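You operate a simulated robot arm through the tools that you are given. There is no shell and no other tool. Be economical: measure what you need, move in short steps, check, and stop when the job is done.

You are at the controls of a simulated robot arm. One attempt, no reset.

## Task
Blot the coal and water notepads, then weigh the coal one down with the glass paperweight.
Fine: no smudges; put the blotter back. Set down upright: rocker blotter.

It is judged by the outcome, as a careful person would: the job done as asked, and still so three seconds after it is handed in. It fails if anything else is knocked over, pushed out of place, dropped, spilled or broken.

## Robot
A 6-joint arm with a two-finger parallel gripper, fixed in place. Base frame: the origin is at the foot of the arm, x ahead of it, y to its left, z up. Units: m, rad, N and s.
Its first joint turns from -1.152 to 1.152 rad. Payload 2.1 kg.
Tool frame: the origin (TCP) lies between the finger pads and is the grasp point; the fingertips stand 0.03 m ahead of it; z points along the fingers, y is the line along which they close. The gripper opens to 0.094 m. The fingers are 0.028 m wide and 0.01 m thick; the gripper's body (0.05 by 0.096 m) begins 0.055 m behind the TCP.
Orientation is told as [roll, pitch, yaw] about the base's x, y, z axes, in that order, counted from this pose: with the fingers straight down and closing along the base's y, the tool's x points along the base's -x, its y along +y and its z along -z.

## Interface
- The arm moves only by the tool play_rows. Its argument "plan" is a list of rows, each an object of numbers (a shift or turn left out is 0, a gripper value left out holds the last): "dx", "dy", "dz": the shift along the tool's x, y, z in m; "rx", "ry", "rz": the turn, a rotation vector about the tool's x, y, z in rad; "jaw": the opening, from 0 (shut) to 1 (fully open). In form: [{"dx": .., "dy": .., "dz": .., "rx": .., "ry": .., "rz": .., "jaw": ..}, ...]. A call has 1 to 20 rows; each row is the pose to reach, as a shift and turn from the pose commanded when the call began, along the tool's axes at that moment. A row lasts 0.2 s, in which the tool goes at most 0.05 m and 0.15 rad; a call with a longer step from one row to the next is refused whole, and so is a gripper value outside its range. A pose out of reach is approached as far as the arm can. The call stops where the force on the tool passes 40 N (or 10 N more than at its start, if that is more) or the arm is blocked; 0.2 s more then pass. The fingers move at their own pace (about 0.072 m/s each) and stop on an object; they squeeze with about 23 N. The grip force told is the motor's: it shows also when the fingers shut on nothing. Time passes only in rows, and 0.2 s behind the last, so rows that repeat a pose let the fingers close. The reply holds the time, the measured pose of the TCP, the force on the tool along the base axes, the opening and the grip force, in the units named above and with some noise, with the torque about the TCP (base axes, N m) and any sound that the robot's microphone picked up.
- Cameras (640 x 400 px; columns grow to the right, rows downward): "scene" is fixed at [0.0606, -0.3924, 0.4683]; the picture's right is [0.51, -0.86, 0.00], its down [-0.67, -0.40, -0.62] and it looks along [0.53, 0.32, -0.78] (base axes); focal length 224 px, centre (320, 200). "wrist" rides on the gripper at [0.076, 0.014, -0.102] in the tool frame; the picture's right is [-0.18, 0.98, 0.00], its down [-0.75, -0.14, -0.64] and it looks along [-0.63, -0.12, 0.77] (tool axes); focal length 243 px, centre (320, 200). There is no depth. A picture from a camera that has moved, and an enlarged one, comes with that camera's place and axes in the base frame and with its lens. The place of the scene camera against the robot may be out by one fixed shift of up to 0.018 m in any direction.
- snapshot(camera): a new picture of that camera. No time passes.
- inspect(camera, box): a new picture of the part [left, top, right, bottom] of that camera's present view, enlarged. No time passes.
- finish_job(): hands the job in; it is judged then, once.

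Work in short steps. Places have to be worked out from the pictures, the camera data and where the tool is seen: move nearer, look again, correct. Check each grasp and each placing, and mend what went wrong. You have 120 turns and 84 pictures in all, those below and enlarged ones among them. Open the gripper and draw the arm clear of the work before you hand the job in, unless the task says otherwise; then end with one line.

The tools are called after "Request:" by a JSON object that holds its "op" and its "data". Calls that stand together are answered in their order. play_rows: Moves the arm, as the interface text tells. Its arguments: {"type":"object","properties":{"plan":{"type":"array"}},"required":["plan"]} The other tools are called the same way: snapshot (camera) takes a picture; inspect (camera, box) takes an enlarged picture of a part of a camera's view; finish_job () hands the job in.

At the start:

```text
clock: 0.0
tool_pos: [0.2276, -0.1718, 0.2563]
ee_rot: [-0.001, 0.001, 0.001]
contact_force: [0.2, -0.3, -0.4]
wrist_torque: [0.03, -0.05, -0.01]
finger_gap: 0.0938
grasp_force: 0.1
```

scene: 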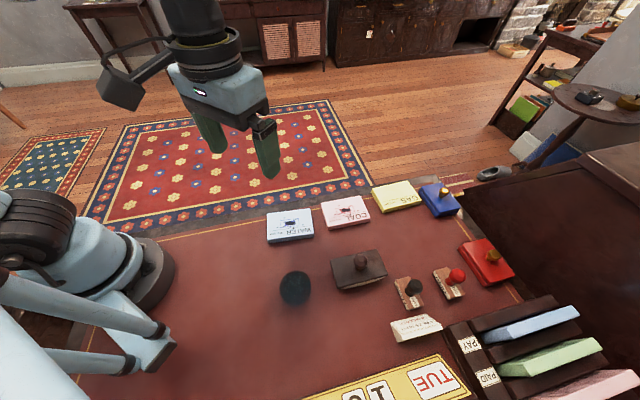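
wrist: 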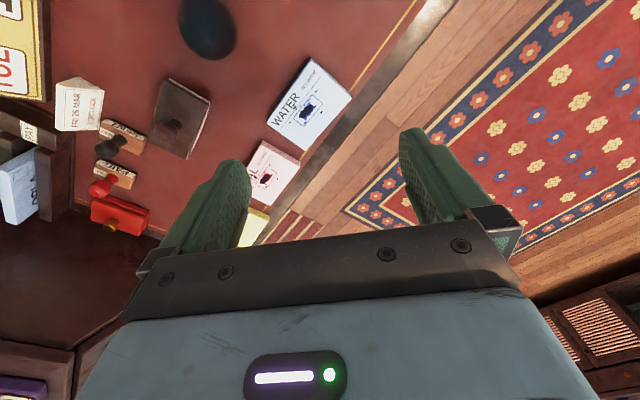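

I'll look closer. Triangulating the two pictures puts the desk top near z≈0, which differs from the stated -0.364, so I will check this with care.

Request:
{"op": "inspect", "data": {"camera": "scene", "box": [240, 170, 480, 320]}}

Request:
{"op": "inspect", "data": {"camera": "wrist", "box": [40, 0, 360, 250]}}

```text
2.67 times, centred on (360, 245) of scene
camera zoom: at [0.0606, -0.3924, 0.4683], right [0.51, -0.86, 0.0], down [-0.67, -0.4, -0.62], along [0.53, 0.32, -0.78], focal length 596 px, centre (213, 80)
```

zoom: 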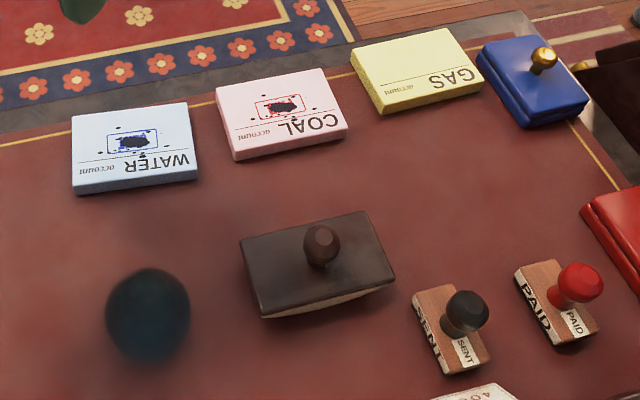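

```text
1.60 times, centred on (200, 125) of wrist
camera zoom: at [0.1521, -0.1583, 0.3595], right [0.18, 0.98, 0.0], down [0.75, -0.14, 0.64], along [0.63, -0.12, -0.77], focal length 388 px, centre (512, 320)
```

zoom: 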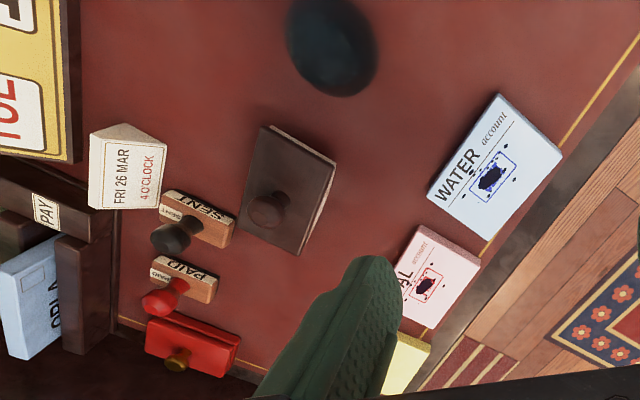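

Both views fit a desk top near z≈0–0.03, with the blotter knob near (0.24, -0.37, 0.075). I'll move sideways at height so the wrist camera looks at the blotter.

Request:
{"op": "play_rows", "data": {"plan": [{"dy": -0.04, "dx": 0.01}, {"dy": -0.08, "dx": 0.02}, {"dy": -0.12, "dx": 0.03}, {"dy": -0.16, "dx": 0.04}, {"dy": -0.19, "dx": 0.05}, {"dy": -0.19, "dx": 0.05}]}}

Request:
{"op": "snapshot", "data": {"camera": "wrist"}}

Request:
{"op": "snapshot", "data": {"camera": "scene"}}

```text
clock: 1.4
tool_pos: [0.1786, -0.3621, 0.2555]
ee_rot: [0.001, 0.001, 0.002]
contact_force: [-0.3, 0.4, -0.7]
wrist_torque: [-0.03, -0.01, -0.03]
finger_gap: 0.094
grasp_force: 0.0
```

```text
79 pictures are left
camera wrist: at [0.1028, -0.3479, 0.3601], right [0.18, 0.98, 0.0], down [0.75, -0.14, 0.64], along [0.63, -0.12, -0.77], focal length 243 px, centre (320, 200)
```

wrist: 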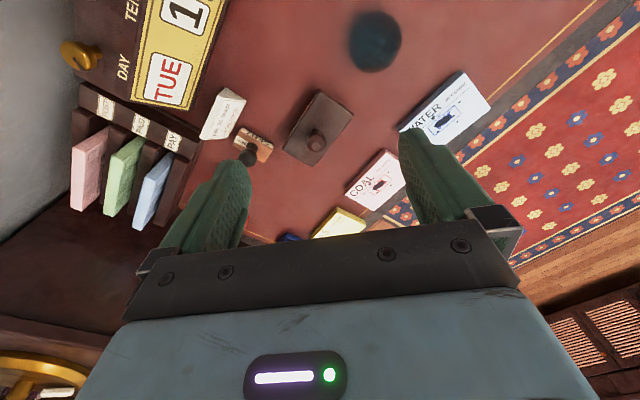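

```text
78 pictures are left
```

scene: 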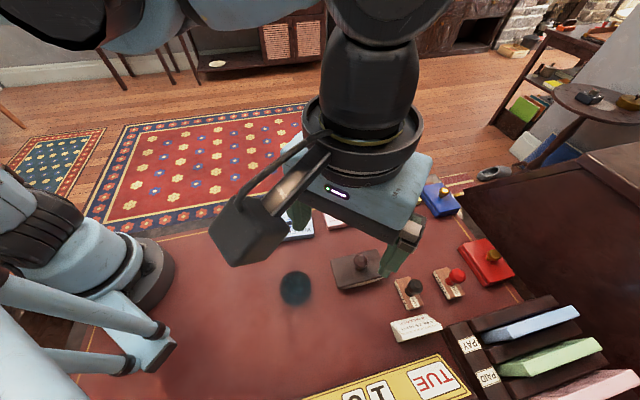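

From the two wrist pictures: knob ≈(0.248, -0.380, top 0.06), water blot ≈(0.270, -0.199, 0.014), coal blot ≈(0.372, -0.295), desk ≈0, and blotter long axis ≈ -44°. I'll go above the blotter and turn so the fingers close along its long axis.

Request:
{"op": "play_rows", "data": {"plan": [{"dx": -0.012, "dy": -0.003, "dz": 0.01, "rz": -0.13}, {"dx": -0.024, "dy": -0.006, "dz": 0.02, "rz": -0.26}, {"dx": -0.036, "dy": -0.009, "dz": 0.03, "rz": -0.39}, {"dx": -0.048, "dy": -0.012, "dz": 0.045, "rz": -0.52}, {"dx": -0.06, "dy": -0.015, "dz": 0.06, "rz": -0.65}, {"dx": -0.069, "dy": -0.018, "dz": 0.075, "rz": -0.79}, {"dx": -0.069, "dy": -0.018, "dz": 0.075, "rz": -0.79}]}}

Request:
{"op": "snapshot", "data": {"camera": "wrist"}}

Request:
{"op": "snapshot", "data": {"camera": "scene"}}

```text
clock: 3.0
tool_pos: [0.2482, -0.3801, 0.1795]
ee_rot: [0.0, 0.0, 0.792]
contact_force: [0.0, 0.1, 1.1]
wrist_torque: [-0.03, 0.01, 0.02]
finger_gap: 0.0941
grasp_force: 0.0
```

```text
77 pictures are left
camera wrist: at [0.1846, -0.4242, 0.2831], right [-0.57, 0.82, 0.0], down [0.63, 0.44, 0.64], along [0.53, 0.37, -0.77], focal length 243 px, centre (320, 200)
```

wrist: 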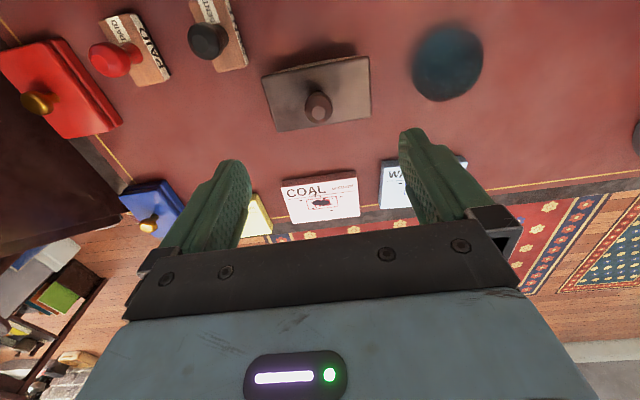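

```text
76 pictures are left
```

scene: 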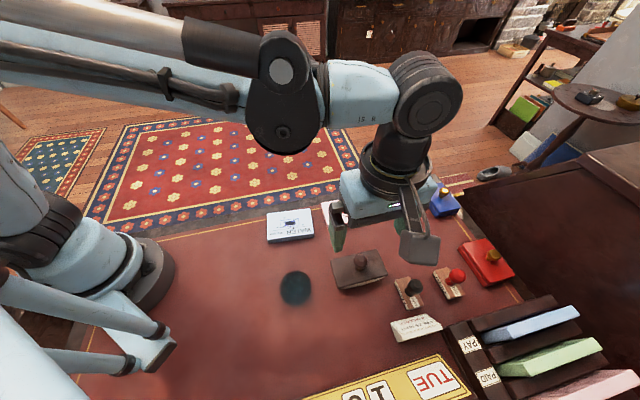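

The tool y axis now lines up with the blotter's long axis and the knob is below the TCP. I'll enlarge the blotter to judge its heights.

Request:
{"op": "inspect", "data": {"camera": "wrist", "box": [240, 40, 400, 140]}}

Request:
{"op": "inspect", "data": {"camera": "scene", "box": [310, 230, 430, 305]}}

```text
4.00 times, centred on (320, 90) of wrist
camera zoom: at [0.1846, -0.4242, 0.2831], right [-0.57, 0.82, 0.0], down [0.63, 0.44, 0.64], along [0.53, 0.37, -0.77], focal length 970 px, centre (320, 640)
```

zoom: 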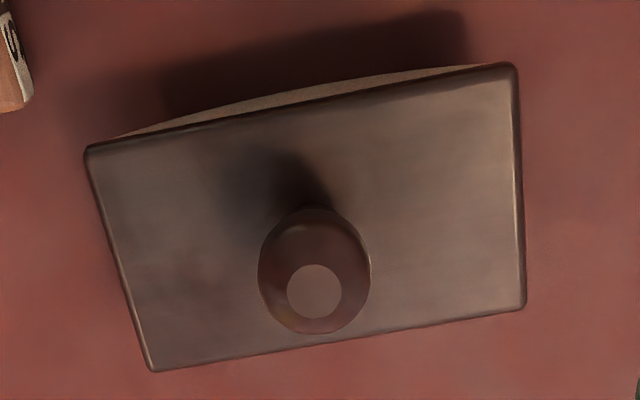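

```text
5.33 times, centred on (370, 268) of scene
camera zoom: at [0.0606, -0.3924, 0.4683], right [0.51, -0.86, 0.0], down [-0.67, -0.4, -0.62], along [0.53, 0.32, -0.78], focal length 1193 px, centre (53, -160)
```

zoom: 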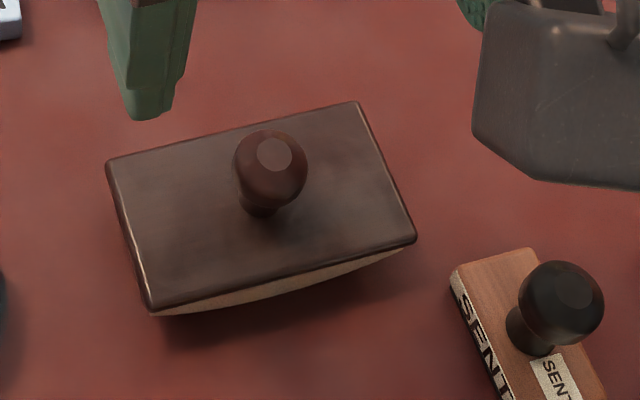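

The knob is about 0.027 m wide, centred near (0.250, -0.380, 0.055), with its top at about 0.068. I'll lower straight to TCP z≈0.09 and look.

Request:
{"op": "play_rows", "data": {"plan": [{"dz": 0.03, "dy": -0.001, "dx": -0.001}, {"dz": 0.06, "dy": -0.001, "dx": -0.001}, {"dz": 0.09, "dy": -0.001, "dx": -0.001}, {"dz": 0.09, "dy": -0.001, "dx": -0.001}]}}

Request:
{"op": "snapshot", "data": {"camera": "wrist"}}

Request:
{"op": "inspect", "data": {"camera": "scene", "box": [290, 200, 450, 300]}}

```text
clock: 4.0
tool_pos: [0.248, -0.3785, 0.0909]
ee_rot: [0.0, 0.001, 0.79]
contact_force: [0.4, 0.4, 0.0]
wrist_torque: [-0.04, 0.01, -0.02]
finger_gap: 0.094
grasp_force: 0.1
```

```text
73 pictures are left
camera wrist: at [0.1847, -0.4239, 0.1935], right [-0.57, 0.82, 0.0], down [0.63, 0.44, 0.64], along [0.53, 0.37, -0.77], focal length 243 px, centre (320, 200)
```

wrist: 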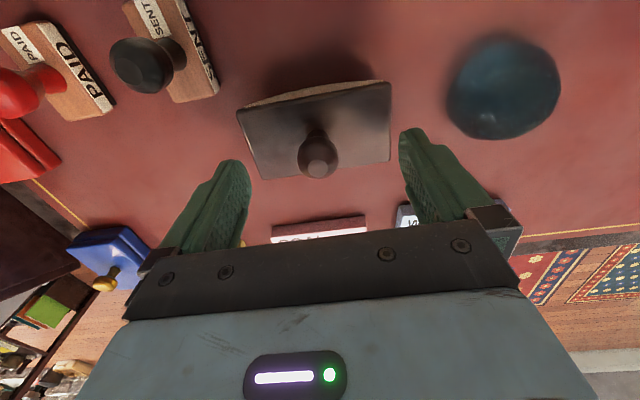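

```text
4.00 times, centred on (370, 250) of scene
camera zoom: at [0.0606, -0.3924, 0.4683], right [0.51, -0.86, 0.0], down [-0.67, -0.4, -0.62], along [0.53, 0.32, -0.78], focal length 895 px, centre (120, 0)
```

zoom: 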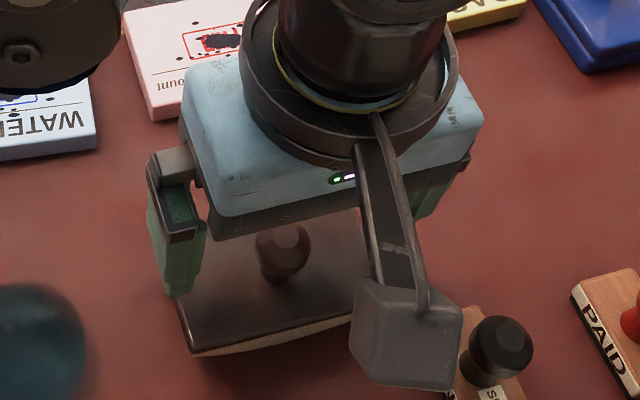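

The knob top is at z≈0.068 and the body top at ≈0.025, so a TCP at 0.064 leaves the fingertips about 9 mm clear of the body. I'll go down and close.

Request:
{"op": "play_rows", "data": {"plan": [{"dz": 0.014, "dx": -0.002, "dy": -0.001}, {"dz": 0.027, "dx": -0.002, "dy": -0.001}, {"dz": 0.027, "dx": -0.002, "dy": -0.001}, {"dz": 0.027, "dx": -0.002, "dy": -0.001, "jaw": 0.5}, {"dz": 0.027, "dx": -0.002, "dy": -0.001, "jaw": 0.2}, {"dz": 0.027, "dx": -0.002, "dy": -0.001, "jaw": 0.0}, {"dz": 0.027, "dx": -0.002, "dy": -0.001, "jaw": 0.0}, {"dz": 0.027, "dx": -0.002, "dy": -0.001, "jaw": 0.0}]}}

Request:
{"op": "snapshot", "data": {"camera": "wrist"}}

```text
clock: 5.8
tool_pos: [0.2502, -0.3788, 0.0626]
ee_rot: [0.0, -0.001, 0.792]
contact_force: [0.1, 0.2, -0.8]
wrist_torque: [0.02, -0.03, 0.02]
finger_gap: 0.0252
grasp_force: 23.3
```

```text
71 pictures are left
camera wrist: at [0.1871, -0.4231, 0.167], right [-0.57, 0.82, 0.0], down [0.63, 0.44, 0.64], along [0.53, 0.37, -0.77], focal length 243 px, centre (320, 200)
```

wrist: 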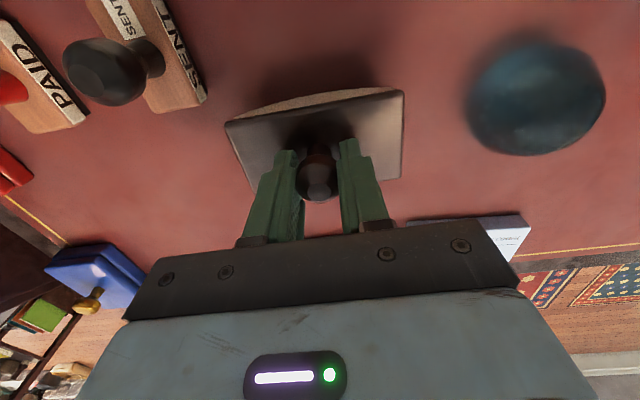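

The knob is held with a 25 mm gap at 23 N. The rest pose to return to is (0.250, -0.379, 0.0626). I'll lift gently.

Request:
{"op": "play_rows", "data": {"plan": [{"dz": -0.01}, {"dz": -0.03}, {"dz": -0.055}, {"dz": -0.08}, {"dz": -0.08}]}}

Request:
{"op": "snapshot", "data": {"camera": "wrist"}}

Request:
{"op": "inspect", "data": {"camera": "scene", "box": [240, 150, 480, 300]}}

```text
clock: 7.0
tool_pos: [0.2502, -0.3785, 0.143]
ee_rot: [0.001, 0.0, 0.79]
contact_force: [0.5, 0.2, -2.4]
wrist_torque: [-0.04, -0.02, 0.04]
finger_gap: 0.0249
grasp_force: 23.4
```

```text
70 pictures are left
camera wrist: at [0.1863, -0.4228, 0.2473], right [-0.57, 0.82, 0.0], down [0.63, 0.44, 0.64], along [0.53, 0.37, -0.77], focal length 243 px, centre (320, 200)
```

wrist: 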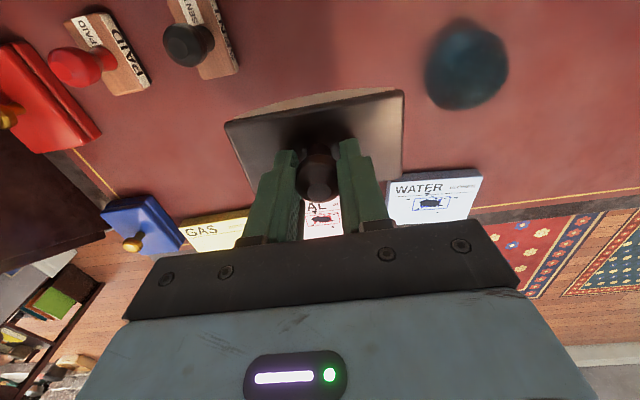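

```text
2.67 times, centred on (360, 225) of scene
camera zoom: at [0.0606, -0.3924, 0.4683], right [0.51, -0.86, 0.0], down [-0.67, -0.4, -0.62], along [0.53, 0.32, -0.78], focal length 596 px, centre (213, 133)
```

zoom: 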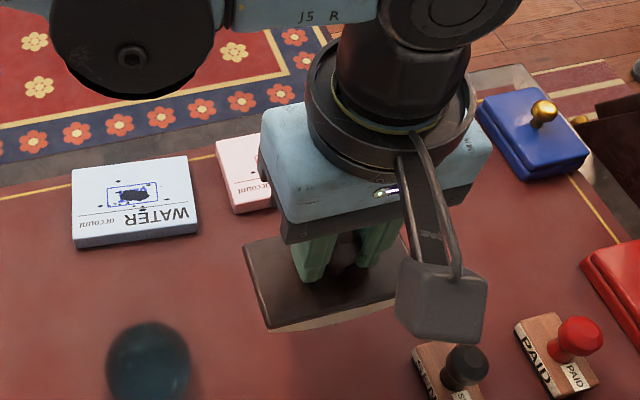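

The blotter is held level and its surroundings are undisturbed. I'll enlarge the pads in the wrist view to fix the blot positions.

Request:
{"op": "inspect", "data": {"camera": "wrist", "box": [290, 150, 490, 250]}}

```text
3.20 times, centred on (390, 200) of wrist
camera zoom: at [0.1863, -0.4228, 0.2473], right [-0.57, 0.82, 0.0], down [0.63, 0.44, 0.64], along [0.53, 0.37, -0.77], focal length 776 px, centre (96, 200)
```

zoom: 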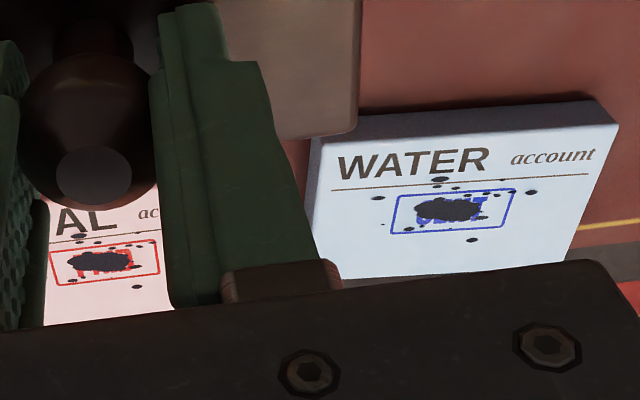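

Droplets spread about ±3 cm along the pad's long axis, so some rocking is likely needed. I'll carry the blotter at height to just beyond the water pad to see the blot from above.

Request:
{"op": "play_rows", "data": {"plan": [{"dx": -0.024, "dy": 0.0145, "dz": -0.01}, {"dx": -0.048, "dy": 0.029, "dz": -0.01}, {"dx": -0.072, "dy": 0.0435, "dz": -0.01}, {"dx": -0.096, "dy": 0.058, "dz": -0.01}, {"dx": -0.12, "dy": 0.0725, "dz": -0.01}, {"dx": -0.1446, "dy": 0.087, "dz": -0.01}, {"dx": -0.1446, "dy": 0.087, "dz": -0.01}]}}

Request:
{"op": "snapshot", "data": {"camera": "wrist"}}

```text
clock: 8.6
tool_pos: [0.2909, -0.2133, 0.1529]
ee_rot: [0.0, 0.0, 0.792]
contact_force: [0.6, 0.1, -2.1]
wrist_torque: [0.01, 0.02, -0.03]
finger_gap: 0.0251
grasp_force: 23.4
```

```text
67 pictures are left
camera wrist: at [0.2259, -0.2577, 0.2568], right [-0.57, 0.82, 0.0], down [0.63, 0.44, 0.64], along [0.53, 0.36, -0.77], focal length 243 px, centre (320, 200)
```

wrist: 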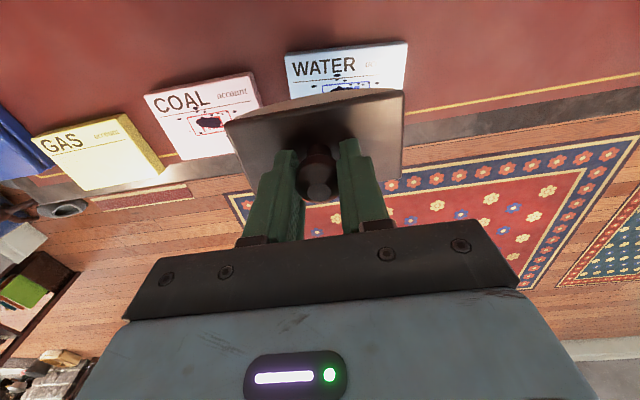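

My estimates put the water blot near (0.269, -0.197) and the coal blot near (0.3725, -0.293), both pads parallel to the blotter. I'll move over the water blot and lower to just above it.

Request:
{"op": "play_rows", "data": {"plan": [{"dx": 0.004, "dy": 0.027}, {"dx": 0.004, "dy": 0.027, "dz": 0.02}, {"dx": 0.004, "dy": 0.027, "dz": 0.045}, {"dx": 0.004, "dy": 0.027, "dz": 0.06}, {"dx": 0.004, "dy": 0.027, "dz": 0.06}]}}

Request:
{"op": "snapshot", "data": {"camera": "wrist"}}

Request:
{"op": "inspect", "data": {"camera": "scene", "box": [220, 140, 420, 265]}}

```text
clock: 9.8
tool_pos: [0.2685, -0.198, 0.0953]
ee_rot: [-0.001, -0.002, 0.789]
contact_force: [0.1, -0.6, -2.8]
wrist_torque: [-0.01, 0.01, 0.01]
finger_gap: 0.025
grasp_force: 22.8
```

```text
66 pictures are left
camera wrist: at [0.2051, -0.2434, 0.1992], right [-0.57, 0.82, 0.0], down [0.63, 0.44, 0.64], along [0.53, 0.37, -0.77], focal length 243 px, centre (320, 200)
```

wrist: 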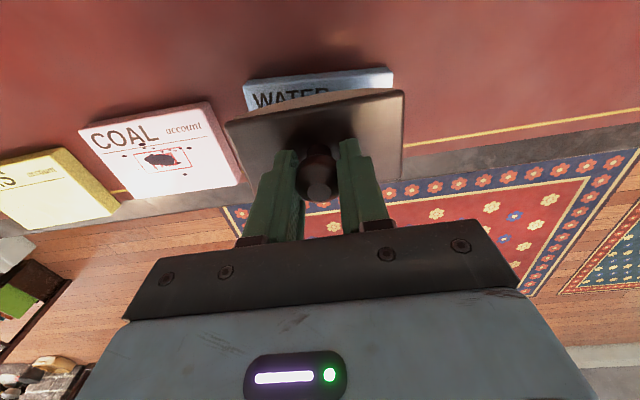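

```text
3.20 times, centred on (320, 202) of scene
camera zoom: at [0.0606, -0.3924, 0.4683], right [0.51, -0.86, 0.0], down [-0.67, -0.4, -0.62], along [0.53, 0.32, -0.78], focal length 716 px, centre (320, 192)
```

zoom: 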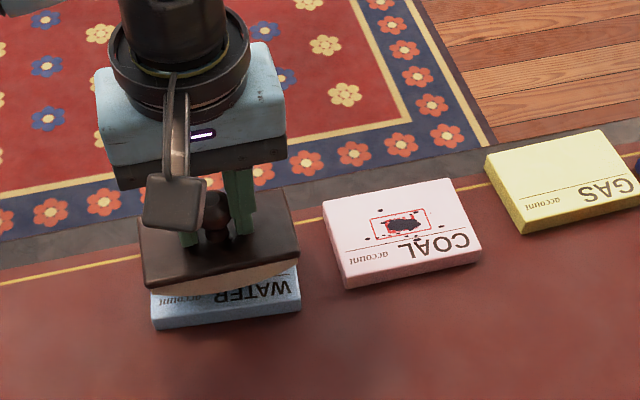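

The blotter sits squarely over the water blot, about 2 cm above the pad. I'll lower slowly and watch the force.

Request:
{"op": "play_rows", "data": {"plan": [{"dz": 0.004}, {"dz": 0.008}, {"dz": 0.012}, {"dz": 0.014}, {"dz": 0.014}]}}

```text
clock: 11.0
tool_pos: [0.269, -0.2005, 0.0801]
ee_rot: [0.0, 0.001, 0.79]
contact_force: [0.6, -0.3, 24.7]
wrist_torque: [-0.01, 0.0, -0.01]
finger_gap: 0.0252
grasp_force: 22.8
```

Firm contact (about 25 N) with little side force. I'll lift straight up and back off to check the effect.

Request:
{"op": "play_rows", "data": {"plan": [{"dz": 0}, {"dz": -0.015}, {"dz": -0.04}, {"dz": -0.065, "dx": -0.01}, {"dz": -0.075, "dx": -0.03}, {"dz": -0.075, "dx": -0.045}, {"dz": -0.075, "dx": -0.045}]}}

Request:
{"op": "snapshot", "data": {"camera": "wrist"}}

Request:
{"op": "inspect", "data": {"camera": "wrist", "box": [140, 20, 440, 190]}}

```text
clock: 12.6
tool_pos: [0.3028, -0.1695, 0.1548]
ee_rot: [0.0, 0.001, 0.791]
contact_force: [0.5, -0.2, -2.9]
wrist_torque: [0.02, -0.01, 0.0]
finger_gap: 0.025
grasp_force: 23.4
```

```text
64 pictures are left
camera wrist: at [0.2377, -0.213, 0.2587], right [-0.57, 0.82, 0.0], down [0.63, 0.44, 0.64], along [0.53, 0.37, -0.77], focal length 243 px, centre (320, 200)
```

wrist: 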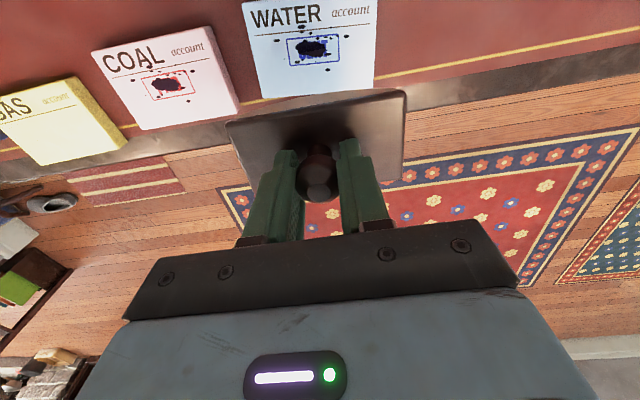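

```text
2.13 times, centred on (290, 105) of wrist
camera zoom: at [0.2377, -0.213, 0.2587], right [-0.57, 0.82, 0.0], down [0.63, 0.44, 0.64], along [0.53, 0.37, -0.77], focal length 518 px, centre (384, 403)
```

zoom: 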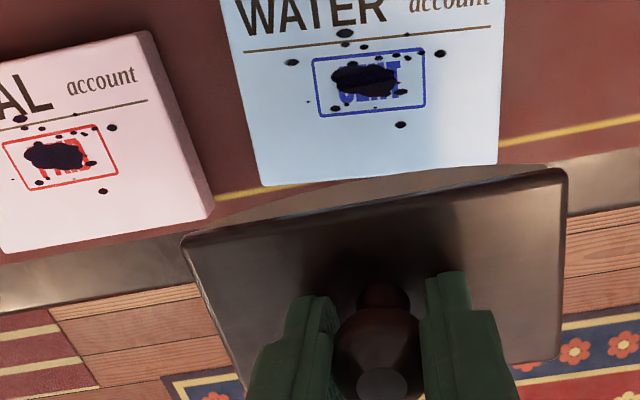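

The contact was right on the blot: it measures (0.270, -0.200). I'll enlarge it to see whether the ink changed.

Request:
{"op": "inspect", "data": {"camera": "wrist", "box": [270, 20, 360, 76]}}

Request:
{"op": "inspect", "data": {"camera": "wrist", "box": [125, 50, 215, 106]}}

```text
7.11 times, centred on (315, 48) of wrist
camera zoom: at [0.2377, -0.213, 0.2587], right [-0.57, 0.82, 0.0], down [0.63, 0.44, 0.64], along [0.53, 0.37, -0.77], focal length 1725 px, centre (356, 1281)
```

zoom: 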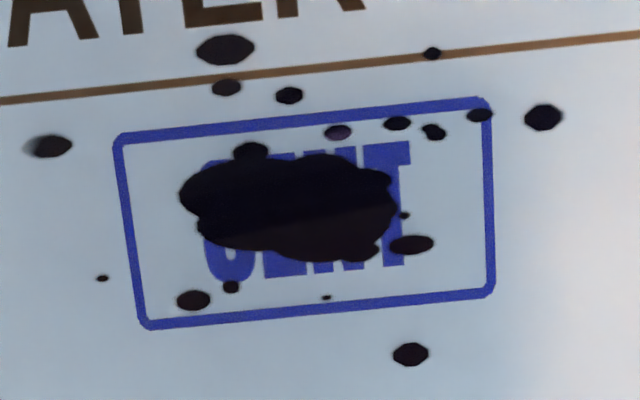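

```text
7.11 times, centred on (170, 78) of wrist
camera zoom: at [0.2377, -0.213, 0.2587], right [-0.57, 0.82, 0.0], down [0.63, 0.44, 0.64], along [0.53, 0.37, -0.77], focal length 1725 px, centre (1387, 1068)
```

zoom: 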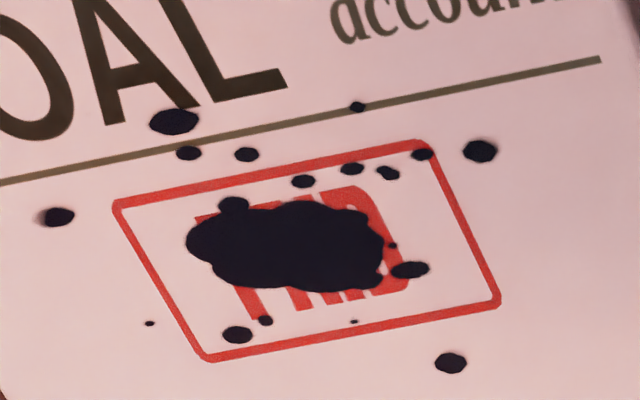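

The ink still looks wet and unchanged, so the rocker probably has to roll over it. I'll return over the same spot and lower to a lighter contact.

Request:
{"op": "play_rows", "data": {"plan": [{"dx": 0.025}, {"dx": 0.045, "dz": 0.02}, {"dx": 0.045, "dz": 0.045}, {"dx": 0.045, "dz": 0.065}, {"dx": 0.045, "dz": 0.07}, {"dx": 0.045, "dz": 0.0735}, {"dx": 0.045, "dz": 0.0735}]}}

```text
clock: 14.2
tool_pos: [0.2688, -0.2, 0.0813]
ee_rot: [0.001, 0.0, 0.79]
contact_force: [0.0, 0.1, -1.8]
wrist_torque: [-0.01, 0.01, 0.01]
finger_gap: 0.0253
grasp_force: 23.4
```

Contact is just about to begin. I'll add under 1 mm of press and roll to +0.1 rad without slip, with the TCP following the arc, and read the force.

Request:
{"op": "play_rows", "data": {"plan": [{"dz": 0.0008}, {"dz": 0.0008}, {"dz": 0.0007, "rx": 0.05, "dy": 0.0031}, {"dz": 0.0002, "rx": 0.1, "dy": 0.0063}, {"dz": 0.0002, "rx": 0.1, "dy": 0.0063}]}}

```text
clock: 15.4
tool_pos: [0.2647, -0.1937, 0.0808]
ee_rot: [-0.101, 0.001, 0.79]
contact_force: [-0.2, 0.9, -1.5]
wrist_torque: [0.0, 0.02, -0.02]
finger_gap: 0.0254
grasp_force: 23.0
```

Only a light touch at +0.1 rad. I'll press down a further 0.8 mm here to find contact.

Request:
{"op": "play_rows", "data": {"plan": [{"dz": 0.0008, "dy": 0.0001}, {"dz": 0.0008, "dy": 0.0001}]}}

```text
clock: 16.0
tool_pos: [0.2663, -0.1945, 0.0809]
ee_rot: [-0.101, 0.0, 0.791]
contact_force: [0.1, 1.0, 14.9]
wrist_torque: [0.03, 0.11, 0.01]
finger_gap: 0.0251
grasp_force: 23.4
```

Contact is now 15 N at +0.1 rad. I'll look to confirm the blotter is tilting with the gripper.

Request:
{"op": "inspect", "data": {"camera": "scene", "box": [220, 170, 360, 258]}}

Request:
{"op": "snapshot", "data": {"camera": "wrist"}}

```text
4.55 times, centred on (290, 214) of scene
camera zoom: at [0.0606, -0.3923, 0.4683], right [0.51, -0.86, 0.0], down [-0.67, -0.4, -0.62], along [0.53, 0.32, -0.78], focal length 1016 px, centre (456, 136)
```

zoom: 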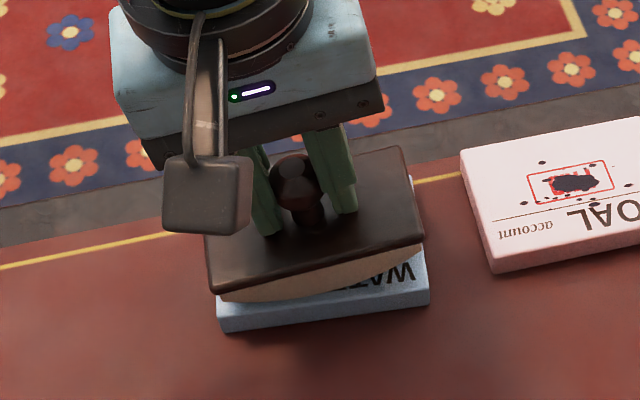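

```text
59 pictures are left
camera wrist: at [0.1941, -0.2325, 0.1823], right [-0.57, 0.82, -0.1], down [0.58, 0.48, 0.65], along [0.58, 0.31, -0.75], focal length 243 px, centre (320, 200)
```

wrist: 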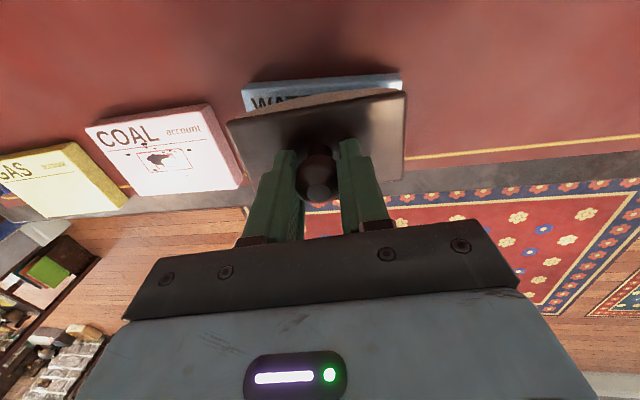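

The blotter tilts rigidly with the gripper and its radius looks near 0.1 m. I'll keep rolling to +0.25 rad while holding pressure.

Request:
{"op": "play_rows", "data": {"plan": [{"rx": 0.05, "dy": 0.0031, "dz": -0.0005}, {"rx": 0.1, "dy": 0.0061, "dz": -0.0011}, {"rx": 0.15, "dy": 0.0092, "dz": -0.0019}, {"rx": 0.15, "dy": 0.0092, "dz": -0.0019}]}}

```text
clock: 17.0
tool_pos: [0.2586, -0.1883, 0.081]
ee_rot: [-0.252, 0.001, 0.79]
contact_force: [2.1, 0.6, 7.1]
wrist_torque: [-0.01, 0.02, 0.0]
finger_gap: 0.0252
grasp_force: 22.8
```

Pressure holds at +0.25 rad (about 7–9 N). Now I'll roll back through the centre to -0.15 rad along the same arc.

Request:
{"op": "play_rows", "data": {"plan": [{"rx": -0.1, "dy": -0.0059, "dz": 0.0023}, {"rx": -0.2, "dy": -0.0119, "dz": 0.0042}, {"rx": -0.3, "dy": -0.018, "dz": 0.0058}, {"rx": -0.4, "dy": -0.0242, "dz": 0.007}, {"rx": -0.4, "dy": -0.0242, "dz": 0.007}]}}

```text
clock: 18.2
tool_pos: [0.2745, -0.2067, 0.0806]
ee_rot: [0.151, 0.0, 0.79]
contact_force: [-3.5, 2.1, 9.4]
wrist_torque: [0.13, 0.1, 0.04]
finger_gap: 0.0253
grasp_force: 23.4
```

Steady contact at about 9–12 N with small side force. I'll finish to -0.25, roll back to level and lift off straight.

Request:
{"op": "play_rows", "data": {"plan": [{"rx": -0.1, "dy": -0.0061, "dz": -0.0017}, {"rx": -0.1, "dy": -0.0061, "dz": -0.0017}, {"rx": 0.0}, {"rx": 0.08, "dy": 0.0049, "dz": 0.001}, {"rx": 0.15, "dy": 0.0093, "dz": 0.0018}, {"rx": 0.15, "dy": 0.0108, "dz": -0.008}, {"rx": 0.15, "dy": 0.0138, "dz": -0.028}, {"rx": 0.15, "dy": 0.0168, "dz": -0.048}, {"rx": 0.15, "dy": 0.0205, "dz": -0.072}, {"rx": 0.15, "dy": 0.0205, "dz": -0.072, "dx": -0.025}, {"rx": 0.15, "dy": 0.0205, "dz": -0.072, "dx": -0.045}, {"rx": 0.15, "dy": 0.0205, "dz": -0.072, "dx": -0.045}]}}

Request:
{"op": "snapshot", "data": {"camera": "wrist"}}

Request:
{"op": "inspect", "data": {"camera": "wrist", "box": [270, 20, 360, 76]}}

```text
clock: 20.8
tool_pos: [0.3022, -0.1668, 0.1534]
ee_rot: [0.0, -0.001, 0.792]
contact_force: [-0.5, -0.7, -3.2]
wrist_torque: [0.01, 0.01, -0.01]
finger_gap: 0.0252
grasp_force: 22.9
```

```text
58 pictures are left
camera wrist: at [0.237, -0.2108, 0.2569], right [-0.57, 0.82, 0.0], down [0.63, 0.44, 0.64], along [0.53, 0.37, -0.77], focal length 243 px, centre (320, 200)
```

wrist: 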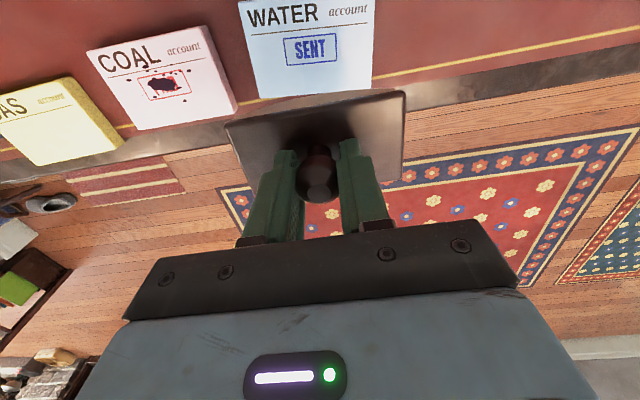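

```text
7.11 times, centred on (315, 48) of wrist
camera zoom: at [0.237, -0.2108, 0.2569], right [-0.57, 0.82, 0.0], down [0.63, 0.44, 0.64], along [0.53, 0.37, -0.77], focal length 1725 px, centre (356, 1281)
```

zoom: 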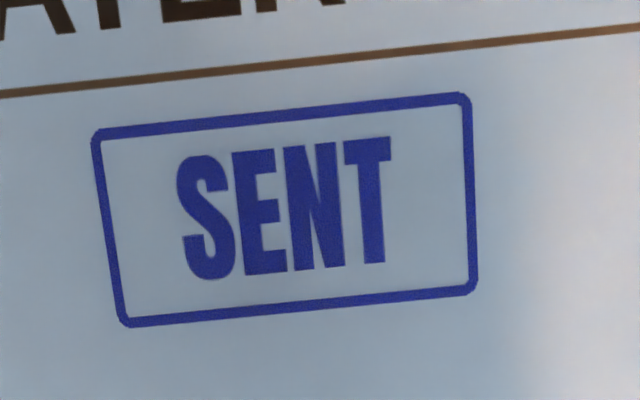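

The water pad's ink has gone cleanly: it reads "SENT" with no smudge. The coal blot is at about (0.372, -0.293), so I'll move over it and lower to just above.

Request:
{"op": "play_rows", "data": {"plan": [{"dx": 0.008, "dy": -0.028}, {"dx": 0.016, "dy": -0.056}, {"dx": 0.024, "dy": -0.084}, {"dx": 0.032, "dy": -0.112}, {"dx": 0.0402, "dy": -0.1384}, {"dx": 0.0402, "dy": -0.1384, "dz": 0.02}, {"dx": 0.0402, "dy": -0.1384, "dz": 0.045}, {"dx": 0.0402, "dy": -0.1384, "dz": 0.06}, {"dx": 0.0402, "dy": -0.1384, "dz": 0.06}]}}

Request:
{"op": "snapshot", "data": {"camera": "wrist"}}

Request:
{"op": "inspect", "data": {"camera": "scene", "box": [260, 140, 460, 265]}}

```text
clock: 22.8
tool_pos: [0.3713, -0.2927, 0.0945]
ee_rot: [0.003, 0.001, 0.789]
contact_force: [0.2, 0.4, -1.9]
wrist_torque: [-0.02, -0.02, -0.02]
finger_gap: 0.0251
grasp_force: 23.0
```

```text
56 pictures are left
camera wrist: at [0.3072, -0.3375, 0.1987], right [-0.57, 0.82, 0.0], down [0.63, 0.44, 0.64], along [0.53, 0.37, -0.77], focal length 243 px, centre (320, 200)
```

wrist: 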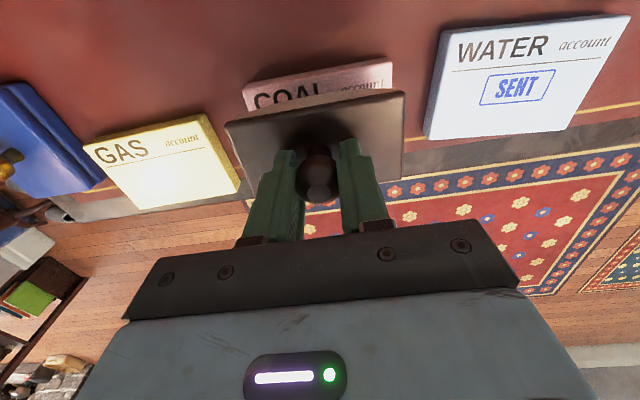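

```text
3.20 times, centred on (360, 202) of scene
camera zoom: at [0.0606, -0.3924, 0.4683], right [0.51, -0.86, 0.0], down [-0.67, -0.4, -0.62], along [0.53, 0.32, -0.78], focal length 716 px, centre (192, 192)
```

zoom: 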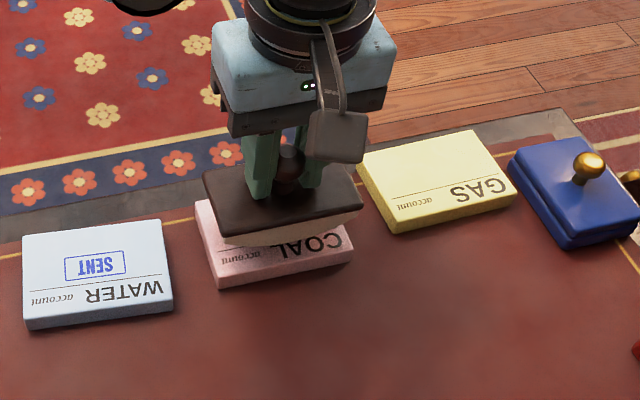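

Alignment over coal matches what worked on water. I'll lower to the edge of contact.

Request:
{"op": "play_rows", "data": {"plan": [{"dz": 0.005}, {"dz": 0.01}, {"dz": 0.0125}, {"dz": 0.0125}]}}

```text
clock: 23.8
tool_pos: [0.3705, -0.2925, 0.0818]
ee_rot: [-0.001, 0.001, 0.792]
contact_force: [-0.3, 0.3, -2.1]
wrist_torque: [-0.02, 0.02, -0.04]
finger_gap: 0.0254
grasp_force: 22.8
```

Not yet touching. I'll add 1 mm.

Request:
{"op": "play_rows", "data": {"plan": [{"dz": 0.0008}, {"dz": 0.0008}]}}

```text
clock: 24.4
tool_pos: [0.372, -0.2937, 0.08]
ee_rot: [0.001, 0.0, 0.791]
contact_force: [1.1, -0.5, -3.0]
wrist_torque: [0.0, -0.04, 0.02]
finger_gap: 0.0252
grasp_force: 23.1
```

Request:
{"op": "play_rows", "data": {"plan": [{"dz": 0.0008}, {"dz": 0.0008}]}}

```text
clock: 25.0
tool_pos: [0.371, -0.2939, 0.0806]
ee_rot: [-0.001, 0.0, 0.79]
contact_force: [0.2, -0.3, -2.0]
wrist_torque: [0.0, 0.02, 0.03]
finger_gap: 0.025
grasp_force: 23.2
```

Still no contact force. I'll add another 0.8 mm.

Request:
{"op": "play_rows", "data": {"plan": [{"dz": 0.0008}, {"dz": 0.0008}]}}

```text
clock: 25.6
tool_pos: [0.3723, -0.2936, 0.08]
ee_rot: [-0.001, 0.0, 0.791]
contact_force: [0.6, -0.8, 21.2]
wrist_torque: [-0.09, 0.03, -0.01]
finger_gap: 0.0249
grasp_force: 22.8
```

Contact at 21 N. I'll ease slightly and roll +0.25 → -0.25 → 0 along the same arc, in one go to +0.25 first.

Request:
{"op": "play_rows", "data": {"plan": [{"dz": -0.0001}, {"rx": 0.08, "dy": 0.005, "dz": -0.0003}, {"rx": 0.17, "dy": 0.0107, "dz": -0.0007}, {"rx": 0.25, "dy": 0.0157, "dz": -0.0013}, {"rx": 0.25, "dy": 0.0157, "dz": -0.0013}]}}

```text
clock: 26.8
tool_pos: [0.3603, -0.2816, 0.0806]
ee_rot: [-0.254, 0.0, 0.791]
contact_force: [0.9, -3.9, 8.1]
wrist_torque: [-0.24, 0.07, 0.05]
finger_gap: 0.0252
grasp_force: 23.2
```

Pressure is good at +0.25. Rolling back through to -0.15 as before.

Request:
{"op": "play_rows", "data": {"plan": [{"rx": -0.1, "dy": -0.0059, "dz": 0.0023}, {"rx": -0.2, "dy": -0.0119, "dz": 0.0042}, {"rx": -0.3, "dy": -0.018, "dz": 0.0058}, {"rx": -0.4, "dy": -0.0242, "dz": 0.007}, {"rx": -0.4, "dy": -0.0242, "dz": 0.007}]}}

```text
clock: 28.0
tool_pos: [0.3759, -0.3002, 0.0814]
ee_rot: [0.15, 0.0, 0.791]
contact_force: [0.2, 0.6, 0.0]
wrist_torque: [0.11, -0.08, -0.02]
finger_gap: 0.0253
grasp_force: 23.3
```

Contact is light here, so I'll add 0.4 mm, roll to -0.25, back through level, and lift.

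Request:
{"op": "play_rows", "data": {"plan": [{"dz": 0.0004}, {"rx": -0.1, "dy": -0.0061, "dz": -0.0012}, {"rx": -0.1, "dy": -0.0061, "dz": -0.0012}, {"dz": 0.0005}, {"rx": 0.08, "dy": 0.0049, "dz": 0.0015}, {"rx": 0.15, "dy": 0.0093, "dz": 0.0022}, {"rx": 0.15, "dy": 0.0108, "dz": -0.008}, {"rx": 0.15, "dy": 0.0138, "dz": -0.028}, {"rx": 0.15, "dy": 0.0168, "dz": -0.048}, {"rx": 0.15, "dy": 0.0205, "dz": -0.072}, {"rx": 0.15, "dy": 0.0205, "dz": -0.072, "dx": -0.02}, {"rx": 0.15, "dy": 0.0205, "dz": -0.072, "dx": -0.035}, {"rx": 0.15, "dy": 0.0205, "dz": -0.072, "dx": -0.035}]}}

Request:
{"op": "snapshot", "data": {"camera": "wrist"}}

Request:
{"op": "inspect", "data": {"camera": "wrist", "box": [240, 0, 400, 100]}}

```text
clock: 30.8
tool_pos: [0.3959, -0.2682, 0.1548]
ee_rot: [0.0, 0.0, 0.79]
contact_force: [-0.6, -0.4, -2.8]
wrist_torque: [0.01, 0.03, 0.01]
finger_gap: 0.0252
grasp_force: 22.8
```

```text
54 pictures are left
camera wrist: at [0.3324, -0.3128, 0.2584], right [-0.57, 0.82, 0.0], down [0.63, 0.44, 0.64], along [0.53, 0.37, -0.77], focal length 243 px, centre (320, 200)
```

wrist: 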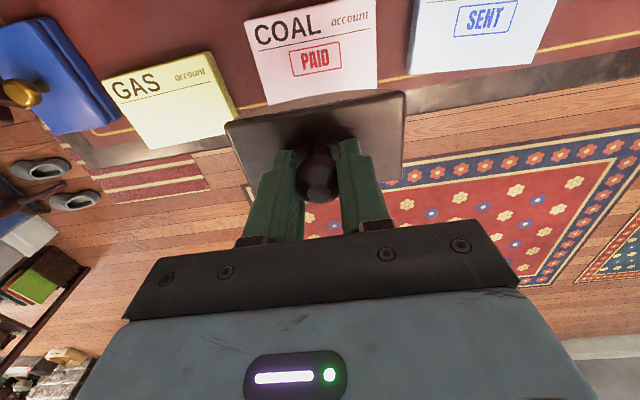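

```text
4.00 times, centred on (320, 50) of wrist
camera zoom: at [0.3324, -0.3128, 0.2584], right [-0.57, 0.82, 0.0], down [0.63, 0.44, 0.64], along [0.53, 0.37, -0.77], focal length 970 px, centre (320, 800)
```

zoom: 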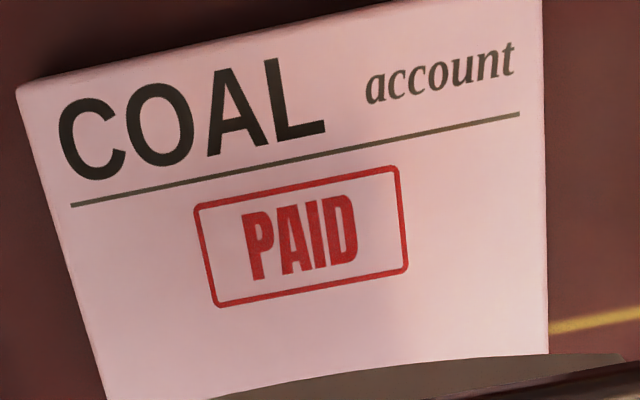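

The coal pad is clean too: it reads "PAID". Now I'll carry the blotter back above its original spot (0.250, -0.379).

Request:
{"op": "play_rows", "data": {"plan": [{"dx": 0.036, "dy": 0.005}, {"dx": 0.072, "dy": 0.01}, {"dx": 0.108, "dy": 0.015}, {"dx": 0.144, "dy": 0.02}, {"dx": 0.1811, "dy": 0.0256}, {"dx": 0.1811, "dy": 0.0256, "dz": 0.03}, {"dx": 0.1811, "dy": 0.0256, "dz": 0.06}, {"dx": 0.1811, "dy": 0.0256, "dz": 0.08}, {"dx": 0.1811, "dy": 0.0256, "dz": 0.08}]}}

Request:
{"op": "snapshot", "data": {"camera": "wrist"}}

```text
clock: 32.8
tool_pos: [0.2493, -0.3786, 0.0745]
ee_rot: [-0.001, 0.0, 0.791]
contact_force: [0.5, 0.3, -2.6]
wrist_torque: [0.0, -0.04, -0.02]
finger_gap: 0.0251
grasp_force: 23.5
```

```text
52 pictures are left
camera wrist: at [0.1859, -0.4242, 0.1784], right [-0.57, 0.82, 0.0], down [0.63, 0.44, 0.64], along [0.53, 0.37, -0.77], focal length 243 px, centre (320, 200)
```

wrist: 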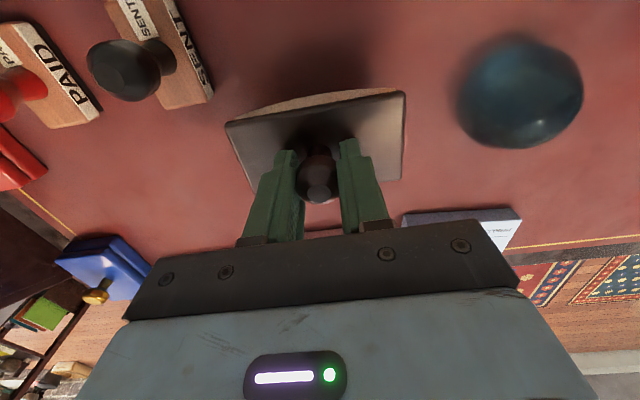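

I'm right above the original place. I'll lower gently until it just touches.

Request:
{"op": "play_rows", "data": {"plan": [{"dz": 0.005}, {"dz": 0.009}, {"dz": 0.0105}, {"dz": 0.0115}, {"dz": 0.0115}]}}

```text
clock: 34.0
tool_pos: [0.2506, -0.3791, 0.0639]
ee_rot: [0.001, 0.0, 0.791]
contact_force: [0.7, -0.1, -2.5]
wrist_torque: [-0.02, -0.03, 0.03]
finger_gap: 0.0253
grasp_force: 22.6
```

Request:
{"op": "play_rows", "data": {"plan": [{"dz": 0.0008}, {"dz": 0.0008}]}}

```text
clock: 34.6
tool_pos: [0.2497, -0.3794, 0.0631]
ee_rot: [-0.001, 0.001, 0.789]
contact_force: [0.5, 0.3, -0.7]
wrist_torque: [-0.02, 0.07, 0.01]
finger_gap: 0.0253
grasp_force: 23.4
```

The desk now carries its weight. I'll open the jaws, let it settle, then rise.

Request:
{"op": "play_rows", "data": {"plan": [{"dz": 0.0002, "jaw": 0.35}, {"jaw": 0.6}, {"jaw": 1.0}, {"jaw": 1.0}, {"jaw": 1.0}, {"dz": -0.02}, {"dz": -0.05}, {"dz": -0.09}, {"dz": -0.12}, {"dz": -0.12}]}}

Request:
{"op": "snapshot", "data": {"camera": "wrist"}}

Request:
{"op": "inspect", "data": {"camera": "scene", "box": [240, 170, 480, 320]}}

```text
clock: 36.8
tool_pos: [0.2474, -0.3773, 0.1817]
ee_rot: [-0.001, 0.0, 0.79]
contact_force: [0.5, -0.5, -0.6]
wrist_torque: [0.0, 0.02, 0.01]
finger_gap: 0.0939
grasp_force: 0.1
```

```text
51 pictures are left
camera wrist: at [0.1844, -0.423, 0.2857], right [-0.57, 0.82, 0.0], down [0.63, 0.44, 0.64], along [0.53, 0.37, -0.77], focal length 243 px, centre (320, 200)
```

wrist: 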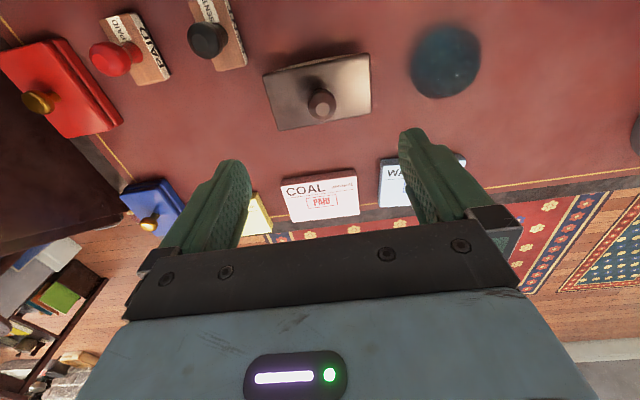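

```text
2.67 times, centred on (360, 245) of scene
camera zoom: at [0.0606, -0.3924, 0.4683], right [0.51, -0.86, 0.0], down [-0.67, -0.4, -0.62], along [0.53, 0.32, -0.78], focal length 596 px, centre (213, 80)
```

zoom: 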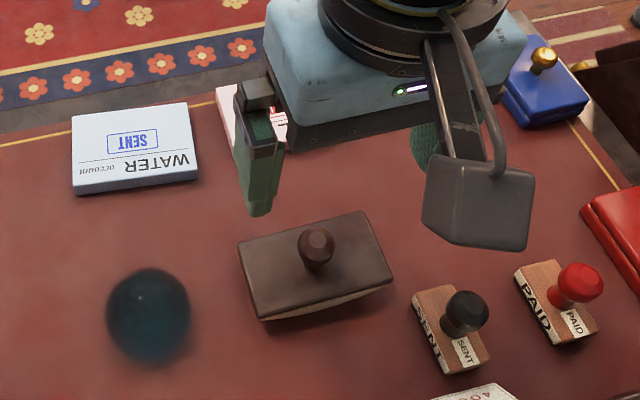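

The blotter is back, upright and in place. Next is the glass paperweight at about (0.155, -0.291): I'll move above it and look.

Request:
{"op": "play_rows", "data": {"plan": [{"dy": 0.035}, {"dy": 0.07}, {"dy": 0.105}, {"dx": 0.0037, "dy": 0.1264}, {"dx": 0.0037, "dy": 0.1264, "dz": 0.03}, {"dx": 0.0037, "dy": 0.1264, "dz": 0.03}]}}

Request:
{"op": "snapshot", "data": {"camera": "wrist"}}

Request:
{"op": "inspect", "data": {"camera": "scene", "box": [240, 230, 360, 305]}}

```text
clock: 38.2
tool_pos: [0.1562, -0.2917, 0.1524]
ee_rot: [0.0, 0.0, 0.79]
contact_force: [-0.2, 0.7, -0.9]
wrist_torque: [0.01, -0.02, 0.02]
finger_gap: 0.094
grasp_force: 0.0
```

```text
49 pictures are left
camera wrist: at [0.0929, -0.3363, 0.2563], right [-0.57, 0.82, 0.0], down [0.63, 0.44, 0.64], along [0.53, 0.37, -0.77], focal length 243 px, centre (320, 200)
```

wrist: 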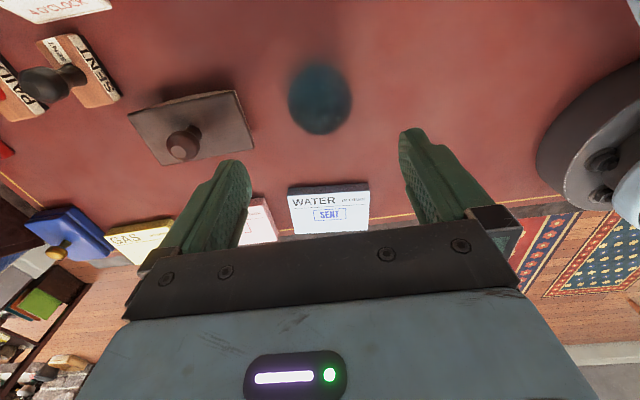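

```text
5.33 times, centred on (300, 268) of scene
camera zoom: at [0.0606, -0.3924, 0.4683], right [0.51, -0.86, 0.0], down [-0.67, -0.4, -0.62], along [0.53, 0.32, -0.78], focal length 1193 px, centre (427, -160)
```

zoom: 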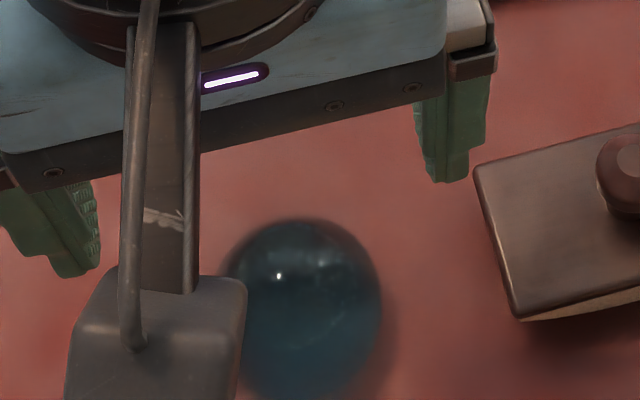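

It is a dome or ball about 0.06 m wide near (0.156, -0.292). I'll zoom in to judge its shape.

Request:
{"op": "inspect", "data": {"camera": "wrist", "box": [256, 40, 384, 120]}}

Request:
{"op": "inspect", "data": {"camera": "wrist", "box": [270, 60, 370, 150]}}

```text
5.00 times, centred on (320, 80) of wrist
camera zoom: at [0.0929, -0.3363, 0.2563], right [-0.57, 0.82, 0.0], down [0.63, 0.44, 0.64], along [0.53, 0.37, -0.77], focal length 1213 px, centre (320, 800)
```

zoom: 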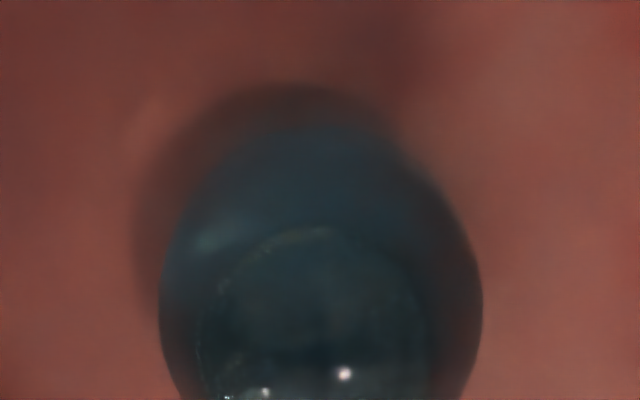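

```text
4.44 times, centred on (320, 105) of wrist
camera zoom: at [0.0929, -0.3363, 0.2563], right [-0.57, 0.82, 0.0], down [0.63, 0.44, 0.64], along [0.53, 0.37, -0.77], focal length 1078 px, centre (320, 622)
```

zoom: 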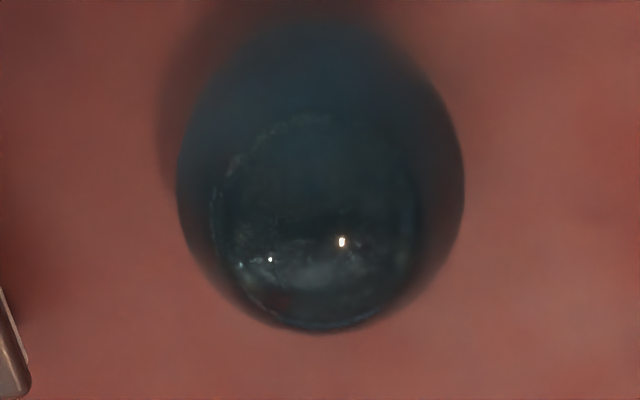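

It looks like a low dome about 0.06 m wide, resting on the desk. I'll descend around it with open jaws to TCP z≈0.045 and look again.

Request:
{"op": "play_rows", "data": {"plan": [{"dz": 0.03}, {"dz": 0.06}, {"dz": 0.085}, {"dz": 0.105}, {"dz": 0.105}]}}

Request:
{"op": "snapshot", "data": {"camera": "wrist"}}

Request:
{"op": "inspect", "data": {"camera": "scene", "box": [230, 220, 370, 308]}}

```text
clock: 39.4
tool_pos: [0.1566, -0.2906, 0.0456]
ee_rot: [-0.001, 0.001, 0.791]
contact_force: [0.0, -0.1, 0.1]
wrist_torque: [0.02, 0.01, -0.01]
finger_gap: 0.0939
grasp_force: 0.0
```

```text
45 pictures are left
camera wrist: at [0.0925, -0.3364, 0.1502], right [-0.57, 0.82, 0.0], down [0.63, 0.44, 0.64], along [0.53, 0.37, -0.77], focal length 243 px, centre (320, 200)
```

wrist: 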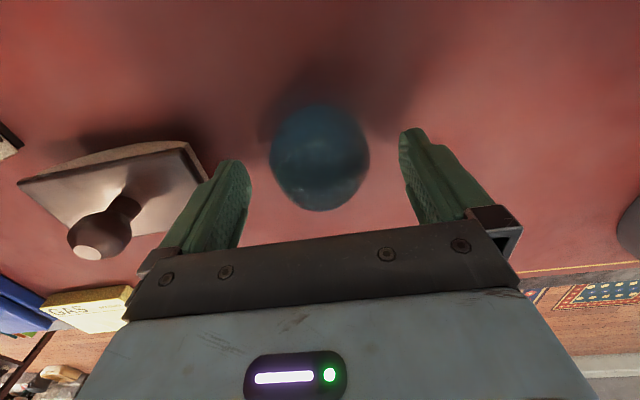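

```text
4.55 times, centred on (300, 264) of scene
camera zoom: at [0.0606, -0.3924, 0.4683], right [0.51, -0.86, 0.0], down [-0.67, -0.4, -0.62], along [0.53, 0.32, -0.78], focal length 1016 px, centre (411, -91)
```

zoom: 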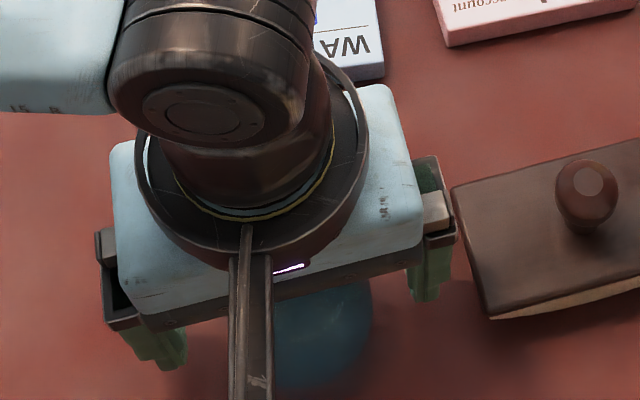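

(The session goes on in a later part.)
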